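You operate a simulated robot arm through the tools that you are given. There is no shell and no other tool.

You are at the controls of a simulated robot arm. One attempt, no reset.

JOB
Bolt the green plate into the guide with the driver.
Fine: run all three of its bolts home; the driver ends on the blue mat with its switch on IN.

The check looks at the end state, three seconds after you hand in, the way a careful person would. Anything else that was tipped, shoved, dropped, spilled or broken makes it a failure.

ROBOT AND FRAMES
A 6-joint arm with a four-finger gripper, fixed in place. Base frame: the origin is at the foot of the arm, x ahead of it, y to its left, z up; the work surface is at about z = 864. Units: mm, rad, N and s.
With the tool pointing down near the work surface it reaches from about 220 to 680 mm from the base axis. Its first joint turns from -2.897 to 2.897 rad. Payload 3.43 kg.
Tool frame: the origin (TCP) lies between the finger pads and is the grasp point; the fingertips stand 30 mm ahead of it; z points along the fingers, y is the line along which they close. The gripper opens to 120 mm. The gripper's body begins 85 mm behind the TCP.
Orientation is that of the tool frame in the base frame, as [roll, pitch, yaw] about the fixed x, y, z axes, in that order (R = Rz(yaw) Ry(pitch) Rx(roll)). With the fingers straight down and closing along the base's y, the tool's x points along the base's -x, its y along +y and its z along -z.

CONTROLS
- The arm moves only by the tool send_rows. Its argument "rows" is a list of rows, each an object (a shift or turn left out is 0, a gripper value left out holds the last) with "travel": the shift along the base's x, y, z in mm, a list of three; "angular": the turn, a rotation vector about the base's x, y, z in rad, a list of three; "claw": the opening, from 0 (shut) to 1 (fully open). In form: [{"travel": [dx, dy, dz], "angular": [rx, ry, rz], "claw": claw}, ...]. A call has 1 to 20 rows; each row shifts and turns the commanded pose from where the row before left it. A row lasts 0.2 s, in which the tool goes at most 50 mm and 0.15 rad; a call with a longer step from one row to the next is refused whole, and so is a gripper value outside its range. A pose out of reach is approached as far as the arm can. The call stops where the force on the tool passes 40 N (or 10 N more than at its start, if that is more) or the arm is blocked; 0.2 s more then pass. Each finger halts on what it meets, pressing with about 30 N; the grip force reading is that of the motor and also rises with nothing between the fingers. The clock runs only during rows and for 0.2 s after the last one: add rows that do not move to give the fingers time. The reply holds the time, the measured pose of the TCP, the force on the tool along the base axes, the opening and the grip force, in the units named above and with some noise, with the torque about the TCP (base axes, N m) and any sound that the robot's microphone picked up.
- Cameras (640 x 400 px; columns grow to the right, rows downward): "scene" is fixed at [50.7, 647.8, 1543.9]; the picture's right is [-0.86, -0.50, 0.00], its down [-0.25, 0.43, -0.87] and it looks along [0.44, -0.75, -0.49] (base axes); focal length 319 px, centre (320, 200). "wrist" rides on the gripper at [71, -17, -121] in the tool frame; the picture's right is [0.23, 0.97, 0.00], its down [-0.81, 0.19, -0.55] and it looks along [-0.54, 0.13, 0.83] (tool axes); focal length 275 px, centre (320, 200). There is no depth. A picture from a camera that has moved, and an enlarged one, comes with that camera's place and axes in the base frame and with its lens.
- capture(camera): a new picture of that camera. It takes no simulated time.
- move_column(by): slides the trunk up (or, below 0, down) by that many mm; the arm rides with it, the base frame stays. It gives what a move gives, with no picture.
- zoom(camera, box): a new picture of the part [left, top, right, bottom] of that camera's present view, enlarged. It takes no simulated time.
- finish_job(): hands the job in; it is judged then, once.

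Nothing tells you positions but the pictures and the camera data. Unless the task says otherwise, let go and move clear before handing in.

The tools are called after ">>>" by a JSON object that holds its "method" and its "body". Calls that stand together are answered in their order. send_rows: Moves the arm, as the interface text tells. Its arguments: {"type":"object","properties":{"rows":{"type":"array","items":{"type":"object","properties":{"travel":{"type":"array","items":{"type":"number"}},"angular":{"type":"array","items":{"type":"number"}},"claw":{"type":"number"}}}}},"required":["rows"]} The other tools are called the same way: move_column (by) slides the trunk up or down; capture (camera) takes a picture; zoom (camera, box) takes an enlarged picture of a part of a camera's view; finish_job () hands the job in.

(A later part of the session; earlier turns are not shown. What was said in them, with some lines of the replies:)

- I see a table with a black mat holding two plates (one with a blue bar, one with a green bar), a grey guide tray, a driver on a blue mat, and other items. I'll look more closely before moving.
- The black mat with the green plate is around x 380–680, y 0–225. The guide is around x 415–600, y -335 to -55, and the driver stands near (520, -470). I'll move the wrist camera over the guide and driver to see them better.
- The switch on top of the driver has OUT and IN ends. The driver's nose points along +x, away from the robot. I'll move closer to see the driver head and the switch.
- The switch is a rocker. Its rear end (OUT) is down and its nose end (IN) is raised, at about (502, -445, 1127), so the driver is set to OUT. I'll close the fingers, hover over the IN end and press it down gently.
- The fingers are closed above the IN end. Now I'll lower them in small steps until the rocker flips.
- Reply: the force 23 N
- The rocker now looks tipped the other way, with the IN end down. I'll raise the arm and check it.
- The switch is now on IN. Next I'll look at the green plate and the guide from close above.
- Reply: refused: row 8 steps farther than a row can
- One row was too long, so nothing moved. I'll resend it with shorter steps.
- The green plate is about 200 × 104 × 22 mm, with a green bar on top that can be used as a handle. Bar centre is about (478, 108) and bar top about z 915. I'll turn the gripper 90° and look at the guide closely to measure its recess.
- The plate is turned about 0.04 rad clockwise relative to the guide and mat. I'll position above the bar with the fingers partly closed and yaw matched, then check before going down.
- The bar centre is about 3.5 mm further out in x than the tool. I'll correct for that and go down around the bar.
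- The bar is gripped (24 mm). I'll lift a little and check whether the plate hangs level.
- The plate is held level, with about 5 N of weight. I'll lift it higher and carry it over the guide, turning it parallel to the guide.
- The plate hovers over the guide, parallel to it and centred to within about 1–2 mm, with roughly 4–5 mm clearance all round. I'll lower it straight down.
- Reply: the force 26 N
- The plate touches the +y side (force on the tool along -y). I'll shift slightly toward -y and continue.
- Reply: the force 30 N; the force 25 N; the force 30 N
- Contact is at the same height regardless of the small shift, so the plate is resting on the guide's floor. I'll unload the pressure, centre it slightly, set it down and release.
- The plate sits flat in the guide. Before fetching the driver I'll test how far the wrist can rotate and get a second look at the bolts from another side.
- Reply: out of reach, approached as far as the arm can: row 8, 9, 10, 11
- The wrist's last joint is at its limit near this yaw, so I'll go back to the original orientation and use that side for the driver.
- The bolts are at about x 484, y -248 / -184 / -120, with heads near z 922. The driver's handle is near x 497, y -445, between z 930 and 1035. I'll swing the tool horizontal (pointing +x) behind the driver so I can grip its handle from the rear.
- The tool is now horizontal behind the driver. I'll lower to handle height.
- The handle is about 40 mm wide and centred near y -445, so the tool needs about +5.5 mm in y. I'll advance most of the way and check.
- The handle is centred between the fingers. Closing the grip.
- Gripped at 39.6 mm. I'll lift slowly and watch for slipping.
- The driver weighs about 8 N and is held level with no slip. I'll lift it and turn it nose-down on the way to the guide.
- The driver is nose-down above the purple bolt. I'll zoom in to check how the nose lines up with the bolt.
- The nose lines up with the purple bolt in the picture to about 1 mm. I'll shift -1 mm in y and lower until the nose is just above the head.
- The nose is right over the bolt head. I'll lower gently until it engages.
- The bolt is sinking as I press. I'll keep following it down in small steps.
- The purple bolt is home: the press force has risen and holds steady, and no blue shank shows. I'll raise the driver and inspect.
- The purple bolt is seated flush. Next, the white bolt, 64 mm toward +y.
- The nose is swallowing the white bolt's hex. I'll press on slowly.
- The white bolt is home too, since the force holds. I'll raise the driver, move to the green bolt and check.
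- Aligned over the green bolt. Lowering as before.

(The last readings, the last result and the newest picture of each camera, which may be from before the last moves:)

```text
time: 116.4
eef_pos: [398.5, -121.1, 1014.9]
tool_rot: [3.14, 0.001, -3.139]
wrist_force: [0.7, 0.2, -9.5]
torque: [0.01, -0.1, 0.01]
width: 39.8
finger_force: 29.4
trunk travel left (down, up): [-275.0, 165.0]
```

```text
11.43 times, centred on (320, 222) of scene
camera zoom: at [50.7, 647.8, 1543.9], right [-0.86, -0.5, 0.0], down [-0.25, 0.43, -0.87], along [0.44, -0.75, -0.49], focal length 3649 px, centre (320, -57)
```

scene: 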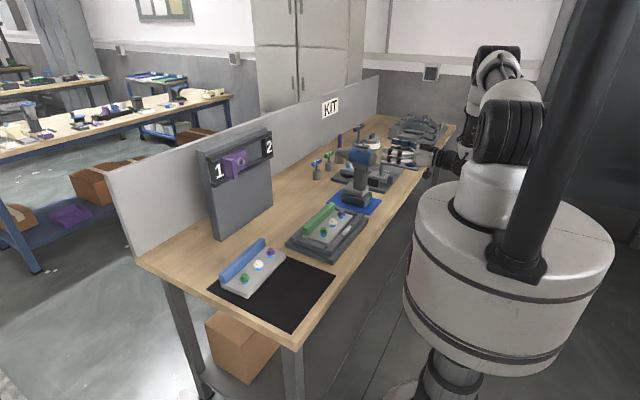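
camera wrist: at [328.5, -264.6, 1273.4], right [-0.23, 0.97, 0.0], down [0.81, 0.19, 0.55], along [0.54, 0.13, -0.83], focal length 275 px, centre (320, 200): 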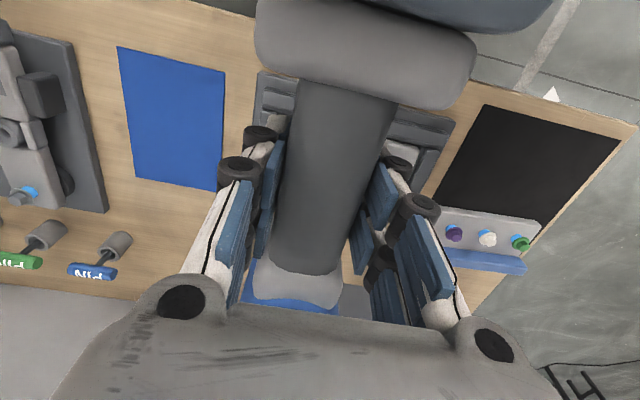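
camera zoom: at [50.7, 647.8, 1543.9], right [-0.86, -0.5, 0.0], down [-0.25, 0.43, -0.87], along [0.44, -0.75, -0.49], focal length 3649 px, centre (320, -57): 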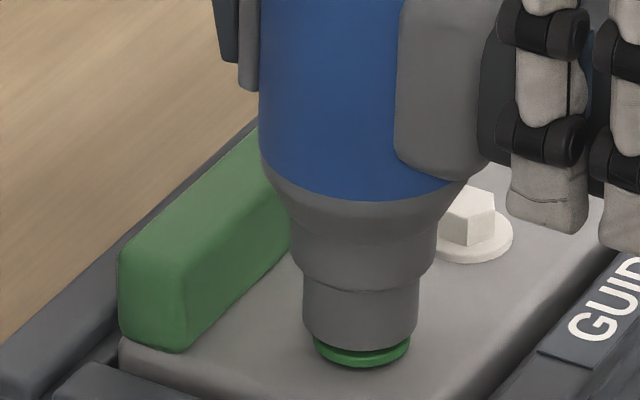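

>>> {"method": "send_rows", "body": {"rows": [{"travel": [0, 0, -1]}, {"travel": [0, 0, 0]}, {"travel": [0, 0, 0]}, {"travel": [0, 0, 0]}]}}

>>> {"method": "send_rows", "body": {"rows": [{"travel": [0, 0, -1]}, {"travel": [0, 0, 0]}, {"travel": [0, 0, 0]}, {"travel": [0, 0, 0]}]}}

>>> {"method": "zoom", "body": {"camera": "scene", "box": [300, 205, 340, 240]}}

```text
time: 117.4
eef_pos: [399.6, -120.5, 1013.7]
tool_rot: [3.141, 0.003, -3.14]
wrist_force: [0.1, -0.1, -8.1]
torque: [-0.01, -0.18, 0.02]
width: 39.8
finger_force: 30.1
trunk travel left (down, up): [-275.0, 165.0]
```

```text
time: 118.4
eef_pos: [399.4, -120.7, 1013.0]
tool_rot: [-3.141, 0.006, -3.14]
wrist_force: [0.2, 1.7, 0.3]
torque: [0.27, -0.77, 0.26]
width: 39.5
finger_force: 30.3
trunk travel left (down, up): [-275.0, 165.0]
```

```text
11.43 times, centred on (320, 222) of scene
camera zoom: at [50.7, 647.8, 1543.9], right [-0.86, -0.5, 0.0], down [-0.25, 0.43, -0.87], along [0.44, -0.75, -0.49], focal length 3649 px, centre (320, -57)
```

zoom: 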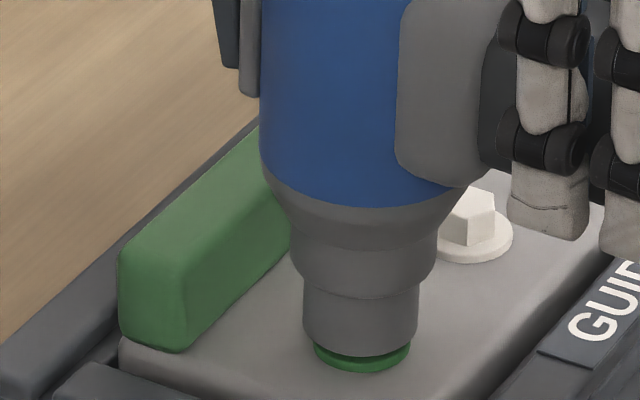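

>>> {"method": "send_rows", "body": {"rows": [{"travel": [0, 0, -0.5]}, {"travel": [0, 0, 0]}, {"travel": [0, 0, 0]}, {"travel": [0, 0, 0]}, {"travel": [0, 0, 0]}]}}

>>> {"method": "send_rows", "body": {"rows": [{"travel": [0, 0, 0]}, {"travel": [0, 0, 0]}, {"travel": [0, 0, 0]}]}}

```text
time: 119.6
eef_pos: [398.0, -120.6, 1012.4]
tool_rot: [3.141, 0.004, -3.141]
wrist_force: [-2.3, -0.4, 7.8]
torque: [0.06, -1.21, 0.12]
width: 39.7
finger_force: 29.8
trunk travel left (down, up): [-275.0, 165.0]
```

```text
time: 120.4
eef_pos: [398.4, -120.6, 1012.6]
tool_rot: [3.14, 0.004, -3.139]
wrist_force: [-1.9, -0.1, 5.4]
torque: [0.01, -1.02, 0.08]
width: 39.6
finger_force: 30.5
trunk travel left (down, up): [-275.0, 165.0]
```

The green bolt is also home. I'll raise and inspect all three bolts.

>>> {"method": "send_rows", "body": {"rows": [{"travel": [0, 0, 3]}, {"travel": [0, 0, 5]}, {"travel": [0, 0, 10]}, {"travel": [0, 0, 20]}, {"travel": [0, 0, 25]}, {"travel": [0, 0, 25]}, {"travel": [0, 0, 25]}, {"travel": [0, 0, 25]}, {"travel": [0, 0, 0]}]}}

>>> {"method": "zoom", "body": {"camera": "scene", "box": [290, 185, 370, 260]}}

>>> {"method": "zoom", "body": {"camera": "scene", "box": [280, 80, 400, 200]}}

```text
time: 122.4
eef_pos: [402.0, -119.1, 1149.6]
tool_rot: [3.14, 0.001, -3.14]
wrist_force: [-0.1, -0.2, -9.2]
torque: [0.03, -0.11, -0.03]
width: 39.7
finger_force: 30.1
trunk travel left (down, up): [-275.0, 165.0]
```

```text
5.33 times, centred on (330, 222) of scene
camera zoom: at [50.7, 647.8, 1543.9], right [-0.86, -0.5, 0.0], down [-0.25, 0.43, -0.87], along [0.44, -0.75, -0.49], focal length 1703 px, centre (267, 80)
```

zoom: 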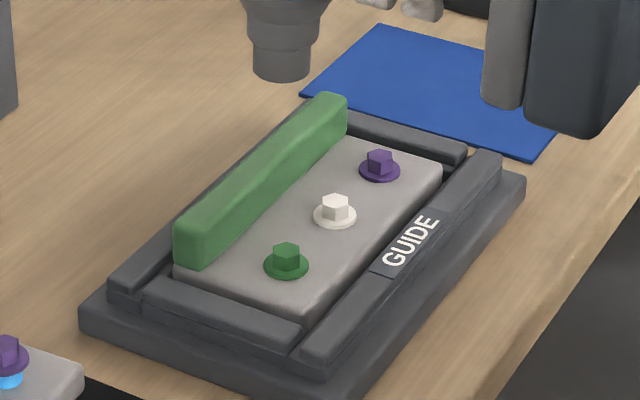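

```text
3.33 times, centred on (340, 140) of scene
camera zoom: at [50.7, 647.8, 1543.9], right [-0.86, -0.5, 0.0], down [-0.25, 0.43, -0.87], along [0.44, -0.75, -0.49], focal length 1064 px, centre (253, 400)
```

zoom: 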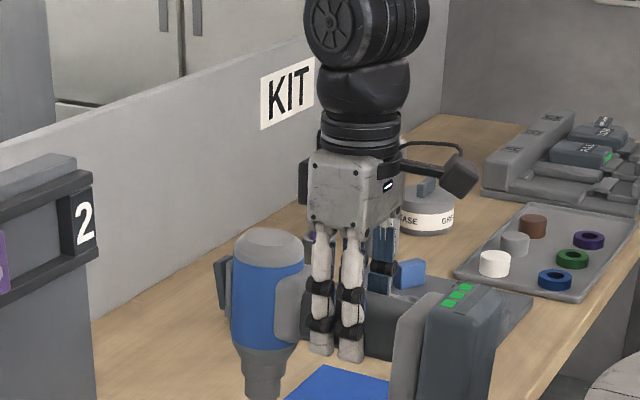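

>>> {"method": "zoom", "body": {"camera": "scene", "box": [318, 205, 350, 240]}}

```text
11.43 times, centred on (334, 222) of scene
camera zoom: at [50.7, 647.8, 1543.9], right [-0.86, -0.5, 0.0], down [-0.25, 0.43, -0.87], along [0.44, -0.75, -0.49], focal length 3649 px, centre (160, -57)
```

zoom: 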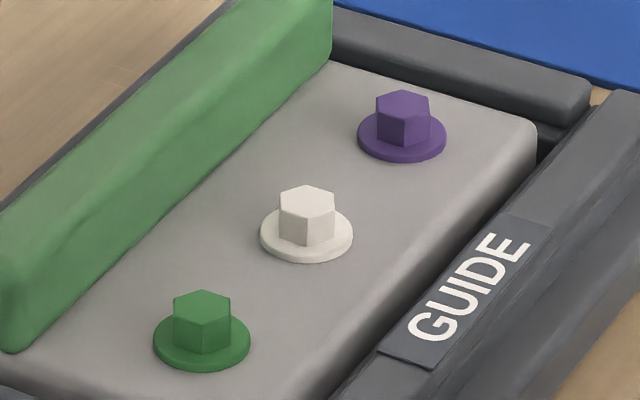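

All three bolts are seated flush on the plate. Now I'll carry the driver back by the reverse path and turn it upright.

>>> {"method": "send_rows", "body": {"rows": [{"travel": [0, -25.4, 0]}, {"travel": [0, -25.4, 0]}, {"travel": [0, -25.4, 0]}, {"travel": [0, -25.4, 0]}, {"travel": [0, -25.4, 0]}, {"travel": [4, -9.6, 0], "angular": [0, -0.0871, 0]}, {"travel": [4, -9.6, 0], "angular": [0, -0.0871, 0]}, {"travel": [4, -9.6, 0], "angular": [0, -0.0871, 0]}, {"travel": [4, -9.6, 0], "angular": [0, -0.0871, 0]}, {"travel": [4, -9.6, 0], "angular": [0, -0.0871, 0]}, {"travel": [4, -9.6, 0], "angular": [0, -0.0871, 0]}, {"travel": [4, -9.6, 0], "angular": [0, -0.0871, 0]}, {"travel": [4, -9.6, 0], "angular": [0, -0.0871, 0]}, {"travel": [4, -9.6, 0], "angular": [0, -0.0871, 0]}, {"travel": [4, -9.6, 0], "angular": [0, -0.0871, 0]}, {"travel": [4, -9.6, 0], "angular": [0, -0.0871, 0]}, {"travel": [4, -9.6, 0], "angular": [0, -0.0871, 0]}, {"travel": [0, 0, 0]}]}}

>>> {"method": "send_rows", "body": {"rows": [{"travel": [8, -14, 0], "angular": [0, -0.0873, 0]}, {"travel": [8, -14, 0], "angular": [0, -0.0873, 0]}, {"travel": [8, -14, 0], "angular": [0, -0.0873, 0]}, {"travel": [8, -14, 0], "angular": [0, -0.0873, 0]}, {"travel": [8, -14, 0], "angular": [0, -0.0873, 0]}, {"travel": [7, -13, 0], "angular": [0, -0.0873, 0]}, {"travel": [0, 0, 0]}, {"travel": [0, 0, 0]}]}}

>>> {"method": "zoom", "body": {"camera": "scene", "box": [300, 80, 440, 220]}}

```text
time: 126.2
eef_pos: [447.4, -363.2, 1149.8]
tool_rot: [-3.14, 1.049, -3.138]
wrist_force: [-0.3, 0.0, -9.4]
torque: [0.0, 0.08, -0.01]
width: 39.7
finger_force: 30.3
trunk travel left (down, up): [-275.0, 165.0]
```

```text
time: 128.0
eef_pos: [495.9, -446.3, 1152.1]
tool_rot: [-1.484, 1.569, -1.483]
wrist_force: [-0.9, -0.3, -9.4]
torque: [0.0, 0.09, -0.02]
width: 39.8
finger_force: 29.6
trunk travel left (down, up): [-275.0, 165.0]
```

```text
2.86 times, centred on (370, 150) of scene
camera zoom: at [50.7, 647.8, 1543.9], right [-0.86, -0.5, 0.0], down [-0.25, 0.43, -0.87], along [0.44, -0.75, -0.49], focal length 912 px, centre (177, 343)
```

zoom: 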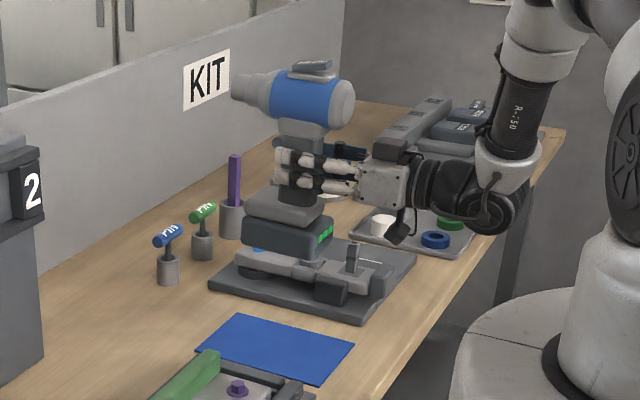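

Upright again. I'll lower to just above the mat and compare with the lift-off picture.

>>> {"method": "send_rows", "body": {"rows": [{"travel": [1, 1, -24]}, {"travel": [0, 0, -24]}, {"travel": [0, 0, -24]}, {"travel": [0, 0, -24]}, {"travel": [0, 0, -24]}, {"travel": [0, 0, -18]}, {"travel": [0, 0, -7]}, {"travel": [0, 0, 0]}]}}

>>> {"method": "zoom", "body": {"camera": "scene", "box": [320, 130, 420, 210]}}

```text
time: 129.8
eef_pos: [495.4, -444.7, 1005.9]
tool_rot: [-1.65, 1.569, -1.649]
wrist_force: [-0.1, 0.0, -9.3]
torque: [-0.03, 0.14, 0.0]
width: 39.9
finger_force: 30.2
trunk travel left (down, up): [-275.0, 165.0]
```

```text
5.00 times, centred on (370, 170) of scene
camera zoom: at [50.7, 647.8, 1543.9], right [-0.86, -0.5, 0.0], down [-0.25, 0.43, -0.87], along [0.44, -0.75, -0.49], focal length 1596 px, centre (70, 350)
```

zoom: 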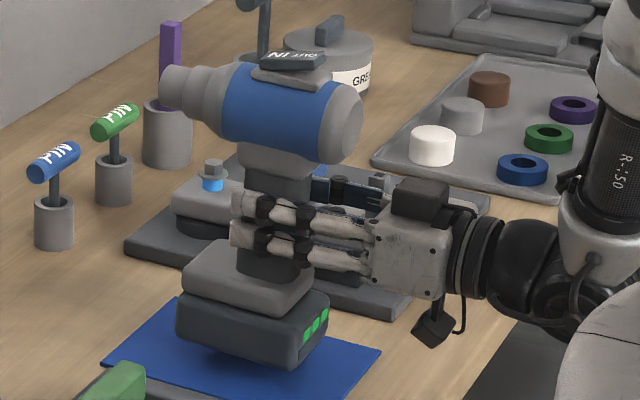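

>>> {"method": "zoom", "body": {"camera": "scene", "box": [335, 175, 395, 215]}}

>>> {"method": "zoom", "body": {"camera": "scene", "box": [340, 130, 400, 170]}}

```text
10.00 times, centred on (365, 195) of scene
camera zoom: at [50.7, 647.8, 1543.9], right [-0.86, -0.5, 0.0], down [-0.25, 0.43, -0.87], along [0.44, -0.75, -0.49], focal length 3193 px, centre (-130, 250)
```

zoom: 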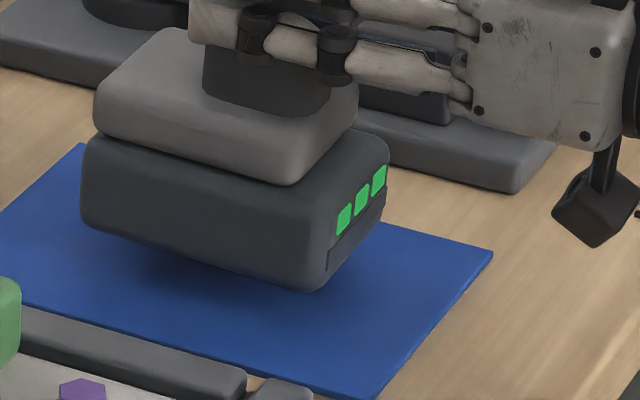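

```text
10.00 times, centred on (370, 150) of scene
camera zoom: at [50.7, 647.8, 1543.9], right [-0.86, -0.5, 0.0], down [-0.25, 0.43, -0.87], along [0.44, -0.75, -0.49], focal length 3193 px, centre (-180, 700)
```

zoom: 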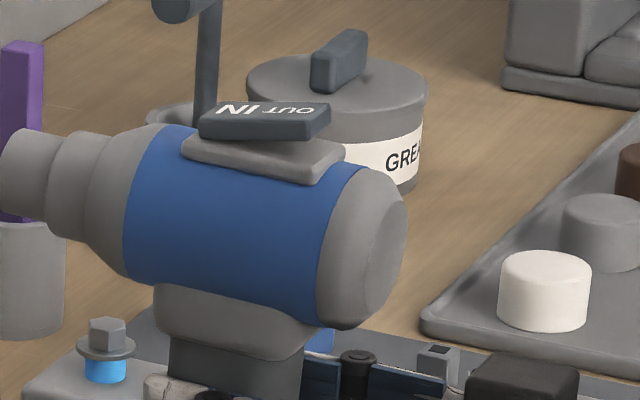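

The driver tilted about 0.03 rad nose-up in the grip while pressing. I'll correct that by tilting the tool before setting it down.

>>> {"method": "send_rows", "body": {"rows": [{"travel": [1, 0, 0], "angular": [0, 0.017, 0]}, {"travel": [0, 0, 0], "angular": [0, 0.016, 0]}, {"travel": [0, 0, 0]}, {"travel": [0, 0, 0]}]}}

>>> {"method": "zoom", "body": {"camera": "scene", "box": [335, 175, 395, 215]}}

>>> {"method": "zoom", "body": {"camera": "scene", "box": [340, 130, 400, 170]}}

```text
time: 130.8
eef_pos: [496.2, -444.5, 1004.6]
tool_rot: [-3.099, 1.538, -3.099]
wrist_force: [-0.3, -0.6, -9.4]
torque: [0.0, 0.12, 0.01]
width: 39.7
finger_force: 30.2
trunk travel left (down, up): [-275.0, 165.0]
```

```text
10.00 times, centred on (365, 195) of scene
camera zoom: at [50.7, 647.8, 1543.9], right [-0.86, -0.5, 0.0], down [-0.25, 0.43, -0.87], along [0.44, -0.75, -0.49], focal length 3193 px, centre (-130, 250)
```

zoom: 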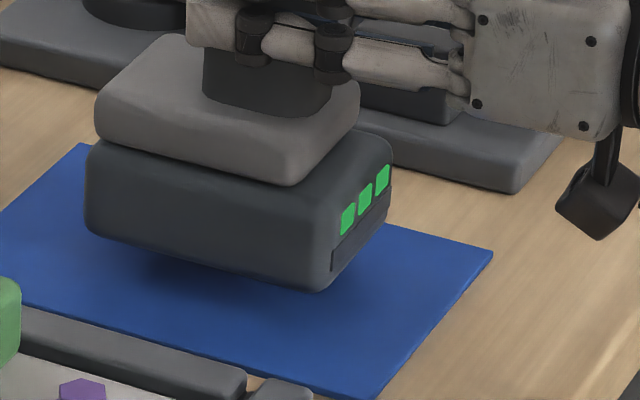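

```text
10.00 times, centred on (370, 150) of scene
camera zoom: at [50.7, 647.8, 1543.9], right [-0.86, -0.5, 0.0], down [-0.25, 0.43, -0.87], along [0.44, -0.75, -0.49], focal length 3193 px, centre (-180, 700)
```

zoom: 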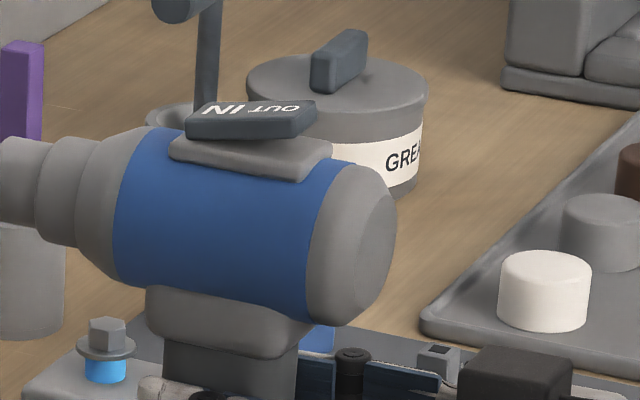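

>>> {"method": "send_rows", "body": {"rows": [{"travel": [0, 0, 0], "angular": [0, 0.014, 0]}, {"travel": [0, 0, 0], "angular": [0, 0.014, 0]}, {"travel": [0, 0, 0]}, {"travel": [0, 0, 0]}]}}

>>> {"method": "zoom", "body": {"camera": "scene", "box": [320, 130, 420, 210]}}

>>> {"method": "zoom", "body": {"camera": "scene", "box": [330, 138, 390, 178]}}

>>> {"method": "zoom", "body": {"camera": "scene", "box": [335, 175, 395, 215]}}

```text
time: 131.8
eef_pos: [496.3, -445.9, 1005.2]
tool_rot: [-3.122, 1.51, -3.122]
wrist_force: [-0.8, -0.1, -8.1]
torque: [0.01, 0.13, -0.01]
width: 39.9
finger_force: 30.3
trunk travel left (down, up): [-275.0, 165.0]
```

```text
5.00 times, centred on (370, 170) of scene
camera zoom: at [50.7, 647.8, 1543.9], right [-0.86, -0.5, 0.0], down [-0.25, 0.43, -0.87], along [0.44, -0.75, -0.49], focal length 1596 px, centre (70, 350)
```

zoom: 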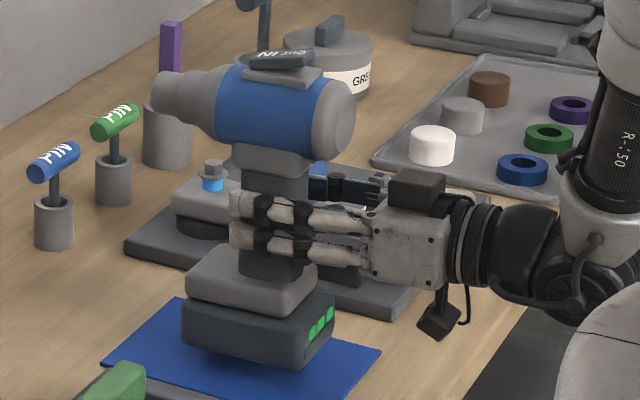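

```text
10.00 times, centred on (360, 158) of scene
camera zoom: at [50.7, 647.8, 1543.9], right [-0.86, -0.5, 0.0], down [-0.25, 0.43, -0.87], along [0.44, -0.75, -0.49], focal length 3193 px, centre (-80, 620)
```

zoom: 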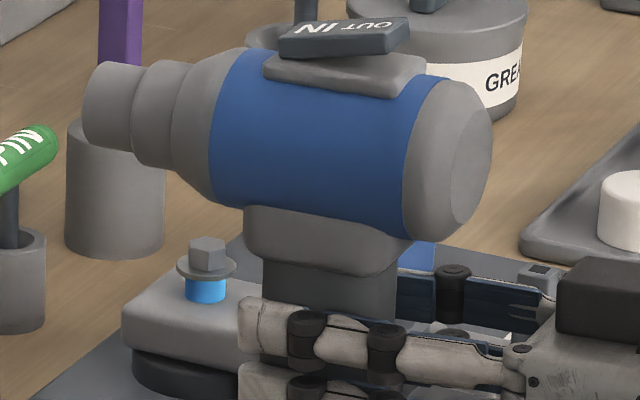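

```text
10.00 times, centred on (365, 195) of scene
camera zoom: at [50.7, 647.8, 1543.9], right [-0.86, -0.5, 0.0], down [-0.25, 0.43, -0.87], along [0.44, -0.75, -0.49], focal length 3193 px, centre (-130, 250)
```

zoom: 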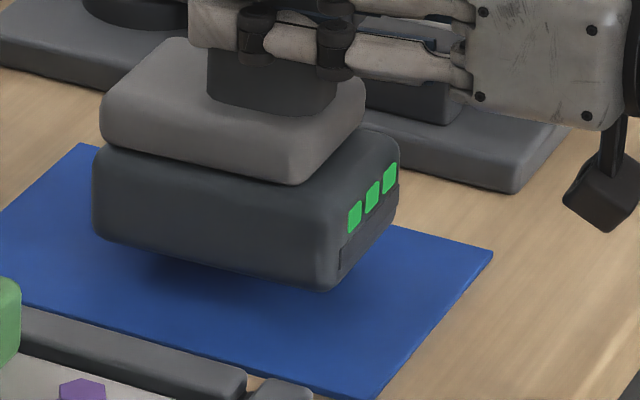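

The driver is now upright to within about 0.01 rad. I'll lower it gently onto the mat.

>>> {"method": "send_rows", "body": {"rows": [{"travel": [0, 0, -6]}, {"travel": [0, 0, -5]}, {"travel": [0, 0, -3]}, {"travel": [0, 0, -1]}, {"travel": [0, 0, 0]}]}}

>>> {"method": "send_rows", "body": {"rows": [{"travel": [0, 0, -1]}, {"travel": [0, 0, 0]}]}}

>>> {"method": "send_rows", "body": {"rows": [{"travel": [0, 0, -1]}, {"travel": [0, 0, 0]}]}}

>>> {"method": "zoom", "body": {"camera": "scene", "box": [335, 175, 395, 215]}}

```text
time: 133.0
eef_pos: [496.0, -444.6, 990.7]
tool_rot: [-3.12, 1.512, -3.12]
wrist_force: [1.3, 0.4, -8.4]
torque: [-0.01, 0.12, 0.01]
width: 39.8
finger_force: 30.1
trunk travel left (down, up): [-275.0, 165.0]
```

```text
time: 133.6
eef_pos: [497.6, -445.3, 989.3]
tool_rot: [-3.121, 1.51, -3.118]
wrist_force: [0.4, -0.8, -8.8]
torque: [-0.03, 0.12, 0.0]
width: 39.9
finger_force: 30.1
trunk travel left (down, up): [-275.0, 165.0]
```

```text
time: 134.2
eef_pos: [497.1, -444.9, 988.5]
tool_rot: [-3.112, 1.513, -3.11]
wrist_force: [1.2, -1.3, -6.0]
torque: [0.07, -0.22, -0.1]
width: 39.8
finger_force: 30.2
trunk travel left (down, up): [-275.0, 165.0]
```

```text
10.00 times, centred on (365, 195) of scene
camera zoom: at [50.7, 647.8, 1543.9], right [-0.86, -0.5, 0.0], down [-0.25, 0.43, -0.87], along [0.44, -0.75, -0.49], focal length 3193 px, centre (-130, 250)
```

zoom: 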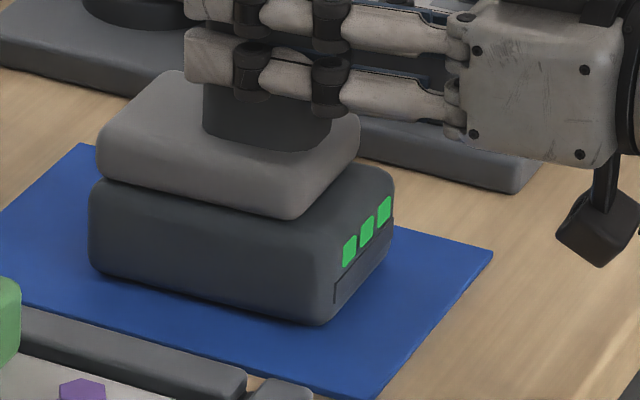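

>>> {"method": "send_rows", "body": {"rows": [{"travel": [0, 0, 0], "angular": [0, -0.008, 0]}, {"travel": [0, 0, 0]}]}}

>>> {"method": "send_rows", "body": {"rows": [{"travel": [0, 0, -0.7]}, {"travel": [0, 0, 0]}]}}

```text
time: 134.8
eef_pos: [495.2, -444.7, 987.7]
tool_rot: [-3.119, 1.519, -3.119]
wrist_force: [-3.4, -0.6, -3.3]
torque: [0.07, 0.21, 0.09]
width: 40.0
finger_force: 29.9
trunk travel left (down, up): [-275.0, 165.0]
```

```text
time: 135.4
eef_pos: [496.1, -445.1, 987.1]
tool_rot: [-3.106, 1.52, -3.102]
wrist_force: [-4.1, -1.5, -0.6]
torque: [0.22, 0.07, 0.13]
width: 39.6
finger_force: 29.7
trunk travel left (down, up): [-275.0, 165.0]
```

The driver's weight now rests on the mat. I'll release and back straight out.

>>> {"method": "send_rows", "body": {"rows": [{"travel": [0, 0, 0], "claw": 0.75}, {"travel": [0, 0, 0]}, {"travel": [0, 0, 0]}, {"travel": [0, 0, 0]}, {"travel": [0, 0, 0]}]}}

>>> {"method": "capture", "body": {"camera": "wrist"}}

>>> {"method": "zoom", "body": {"camera": "scene", "box": [320, 130, 420, 210]}}

```text
time: 136.6
eef_pos: [496.5, -443.4, 986.9]
tool_rot: [-3.109, 1.52, -3.107]
wrist_force: [0.1, 0.5, -0.4]
torque: [0.01, 0.01, 0.01]
width: 90.1
finger_force: 0.0
trunk travel left (down, up): [-275.0, 165.0]
```

```text
taken
camera wrist: at [373.1, -462.5, 922.1], right [-0.01, 0.97, -0.23], down [-0.51, 0.19, 0.84], along [0.86, 0.13, 0.49], focal length 275 px, centre (320, 200)
```

wrist: 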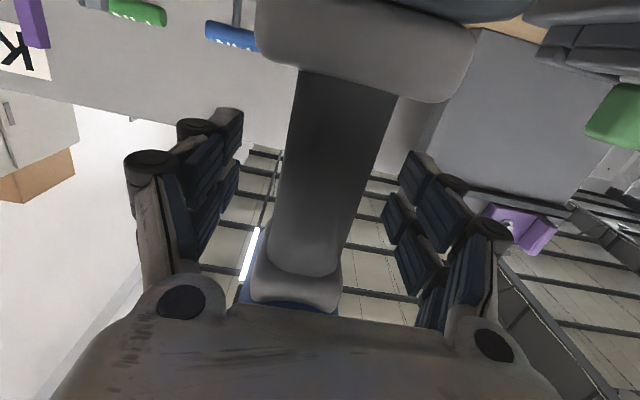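

```text
5.00 times, centred on (370, 170) of scene
camera zoom: at [50.7, 647.8, 1543.9], right [-0.86, -0.5, 0.0], down [-0.25, 0.43, -0.87], along [0.44, -0.75, -0.49], focal length 1596 px, centre (70, 350)
```

zoom: 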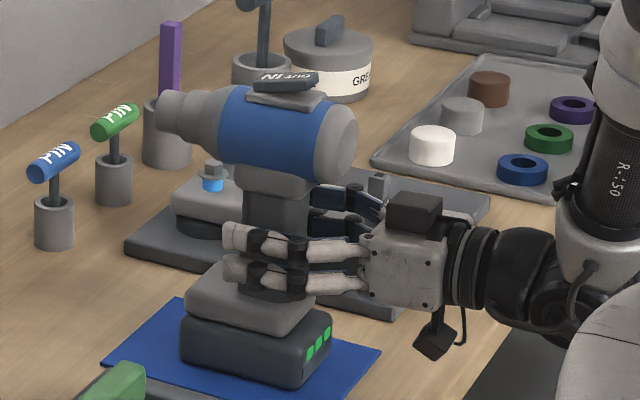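

>>> {"method": "send_rows", "body": {"rows": [{"travel": [-8, 0, 0]}, {"travel": [-15, 0, 0]}, {"travel": [-15, 0, 0]}, {"travel": [-15, 0, 0]}, {"travel": [-20, 0, 0]}, {"travel": [-25, 0, 0]}, {"travel": [-25, 0, 0]}, {"travel": [0, 0, 10]}, {"travel": [0, 10, 30]}, {"travel": [0, 20, 40]}, {"travel": [0, 20, 40]}, {"travel": [0, 20, 40]}, {"travel": [0, 0, 0]}]}}

>>> {"method": "zoom", "body": {"camera": "scene", "box": [310, 120, 410, 220]}}

>>> {"method": "zoom", "body": {"camera": "scene", "box": [340, 135, 390, 170]}}

>>> {"method": "capture", "body": {"camera": "scene"}}

```text
time: 139.4
eef_pos: [378.6, -400.9, 1153.0]
tool_rot: [3.068, 1.517, 3.069]
wrist_force: [0.8, -0.9, -0.6]
torque: [0.0, -0.02, -0.01]
width: 89.8
finger_force: 0.0
out of reach, approached as far as the arm can: row 10, 11, 12
trunk travel left (down, up): [-275.0, 165.0]
```

```text
4.00 times, centred on (360, 170) of scene
camera zoom: at [50.7, 647.8, 1543.9], right [-0.86, -0.5, 0.0], down [-0.25, 0.43, -0.87], along [0.44, -0.75, -0.49], focal length 1277 px, centre (160, 320)
```

zoom: 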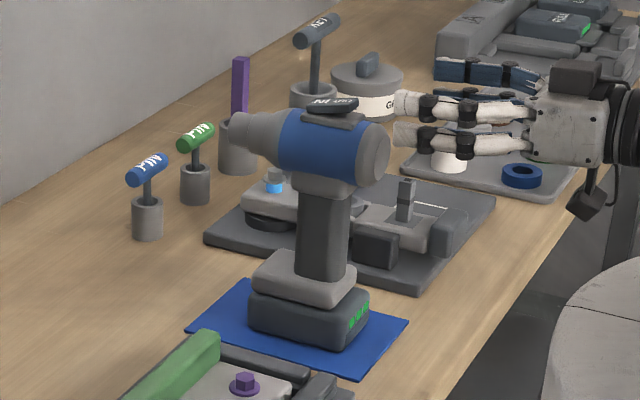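

```text
11.43 times, centred on (365, 152) of scene
camera zoom: at [50.7, 647.8, 1543.9], right [-0.86, -0.5, 0.0], down [-0.25, 0.43, -0.87], along [0.44, -0.75, -0.49], focal length 3649 px, centre (-194, 743)
```

zoom: 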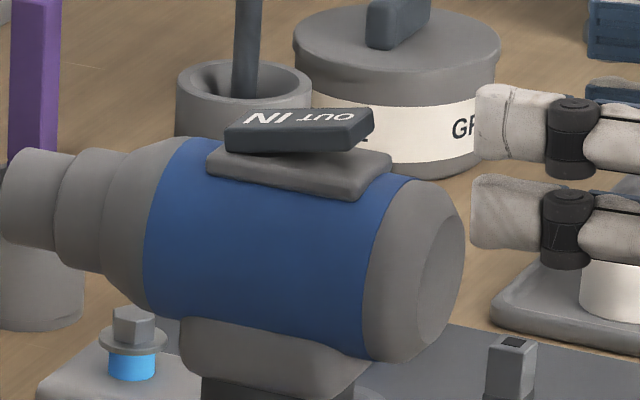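

```text
taken
```

scene: 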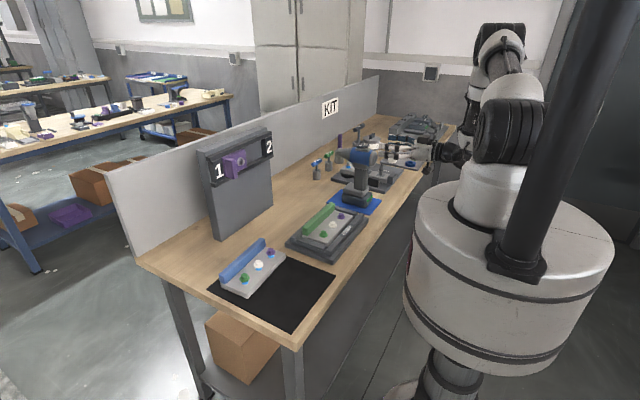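

The driver stands on the blue mat with its switch on IN. I'll move the arm well clear, turn the tool down and make a last inspection.

>>> {"method": "send_rows", "body": {"rows": [{"travel": [0, 15, 0], "angular": [0, 0.14, 0]}, {"travel": [0, 20, 0], "angular": [0, 0.14, 0]}, {"travel": [0, 20, 5], "angular": [0, 0.14, 0]}, {"travel": [0, 20, 5], "angular": [0, 0.14, 0]}, {"travel": [0, 20, 5], "angular": [0, 0.14, 0]}, {"travel": [0, 20, 5], "angular": [0, 0.14, 0]}, {"travel": [0, 20, 5], "angular": [0, 0.14, 0]}, {"travel": [0, 20, 5], "angular": [0, 0.14, 0]}, {"travel": [0, 20, 5], "angular": [0, 0.14, 0]}, {"travel": [0, 20, 5], "angular": [0, 0.14, 0]}, {"travel": [0, 0, 5], "angular": [0, 0.11, 0], "claw": 1}, {"travel": [0, 0, 0]}, {"travel": [0, 0, 0]}]}}

>>> {"method": "capture", "body": {"camera": "wrist"}}

>>> {"method": "capture", "body": {"camera": "scene"}}

```text
time: 142.2
eef_pos: [378.4, -201.1, 1198.0]
tool_rot: [3.141, 0.01, -3.138]
wrist_force: [0.6, 0.2, -0.3]
torque: [0.05, -0.01, 0.0]
width: 119.9
finger_force: 0.1
trunk travel left (down, up): [-275.0, 165.0]
```

```text
taken
camera wrist: at [306.8, -219.3, 1317.0], right [-0.23, 0.97, 0.0], down [0.81, 0.19, 0.56], along [0.54, 0.13, -0.83], focal length 275 px, centre (320, 200)
```

wrist: 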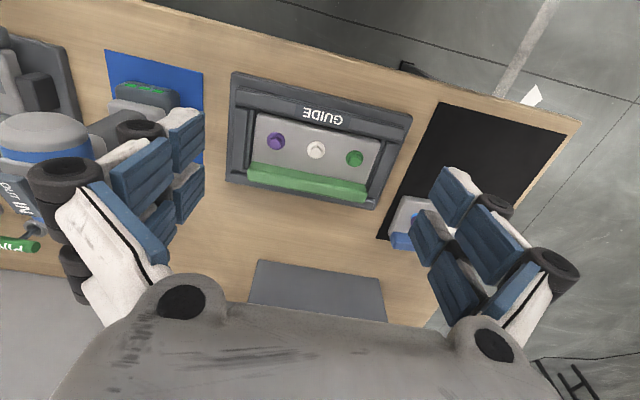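

```text
taken
```

scene: 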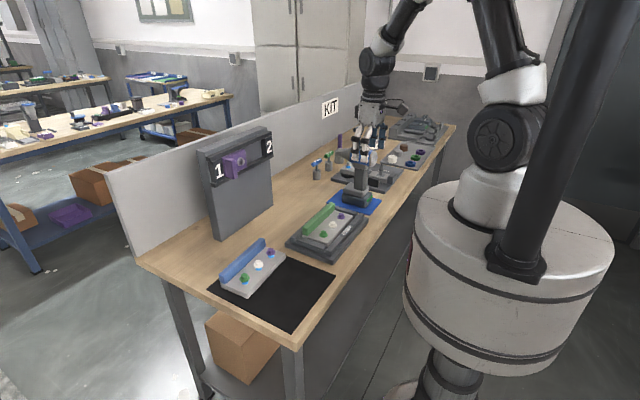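

>>> {"method": "zoom", "body": {"camera": "wrist", "box": [220, 60, 420, 220]}}

>>> {"method": "zoom", "body": {"camera": "wrist", "box": [0, 40, 220, 260]}}

>>> {"method": "zoom", "body": {"camera": "scene", "box": [280, 190, 380, 260]}}

```text
2.50 times, centred on (320, 140) of wrist
camera zoom: at [306.8, -219.3, 1317.0], right [-0.23, 0.97, 0.0], down [0.81, 0.19, 0.56], along [0.54, 0.13, -0.83], focal length 688 px, centre (320, 350)
```

zoom: 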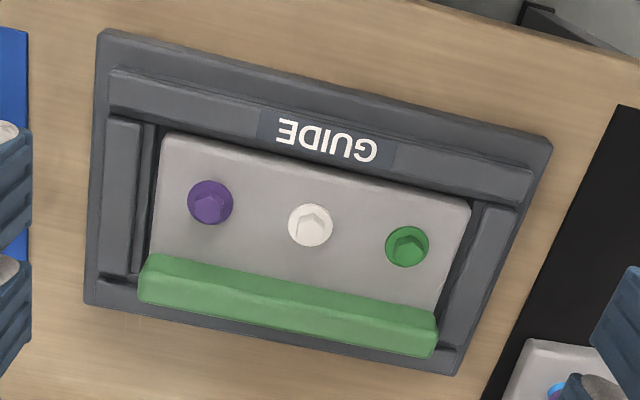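

```text
1.82 times, centred on (110, 150) of wrist
camera zoom: at [306.8, -219.3, 1317.0], right [-0.23, 0.97, 0.0], down [0.81, 0.19, 0.56], along [0.54, 0.13, -0.83], focal length 500 px, centre (702, 291)
```

zoom: 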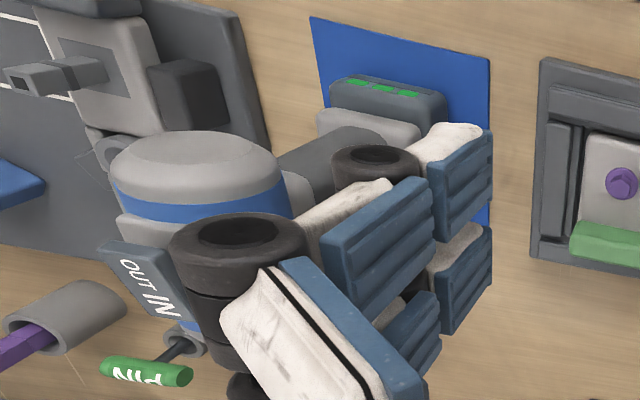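

```text
5.71 times, centred on (330, 225) of scene
camera zoom: at [50.7, 647.8, 1543.9], right [-0.86, -0.5, 0.0], down [-0.25, 0.43, -0.87], along [0.44, -0.75, -0.49], focal length 1824 px, centre (263, 57)
```

zoom: 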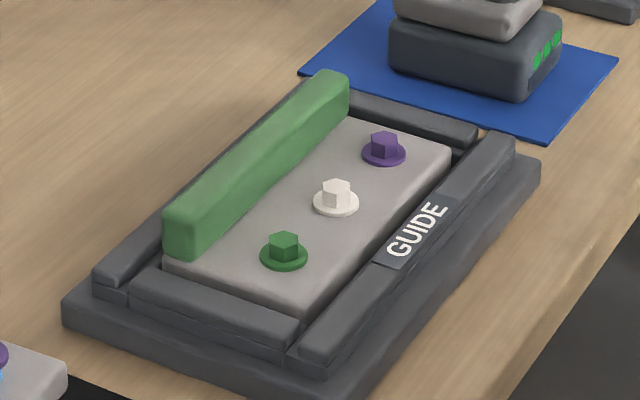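

The green plate sits in the guide with all three bolts flush on it. The driver stands on the blue mat with its switch on IN, nothing else has moved, and the arm is clear. Handing in.

>>> {"method": "finish_job", "body": {}}

```text
The job is handed in.
```

The green plate is bolted into the guide and the job is handed in. No pass or fail result came back.

- **Bolts:** The purple, white and green bolts are all home. Each one stopped at about the same depth, the press force held steady there, and the close-ups show all three flanges flat on the plate.
- **Driver:** The driver stands upright on the blue mat with its switch on IN. It was set to OUT at the start, so I flipped the rocker before driving any bolts. It tipped slightly in the grip while pressing, so I straightened it before setting it down.
- **Everything else:** Nothing else in the pictures looked moved or tipped. The gripper is open and clear of the table items.
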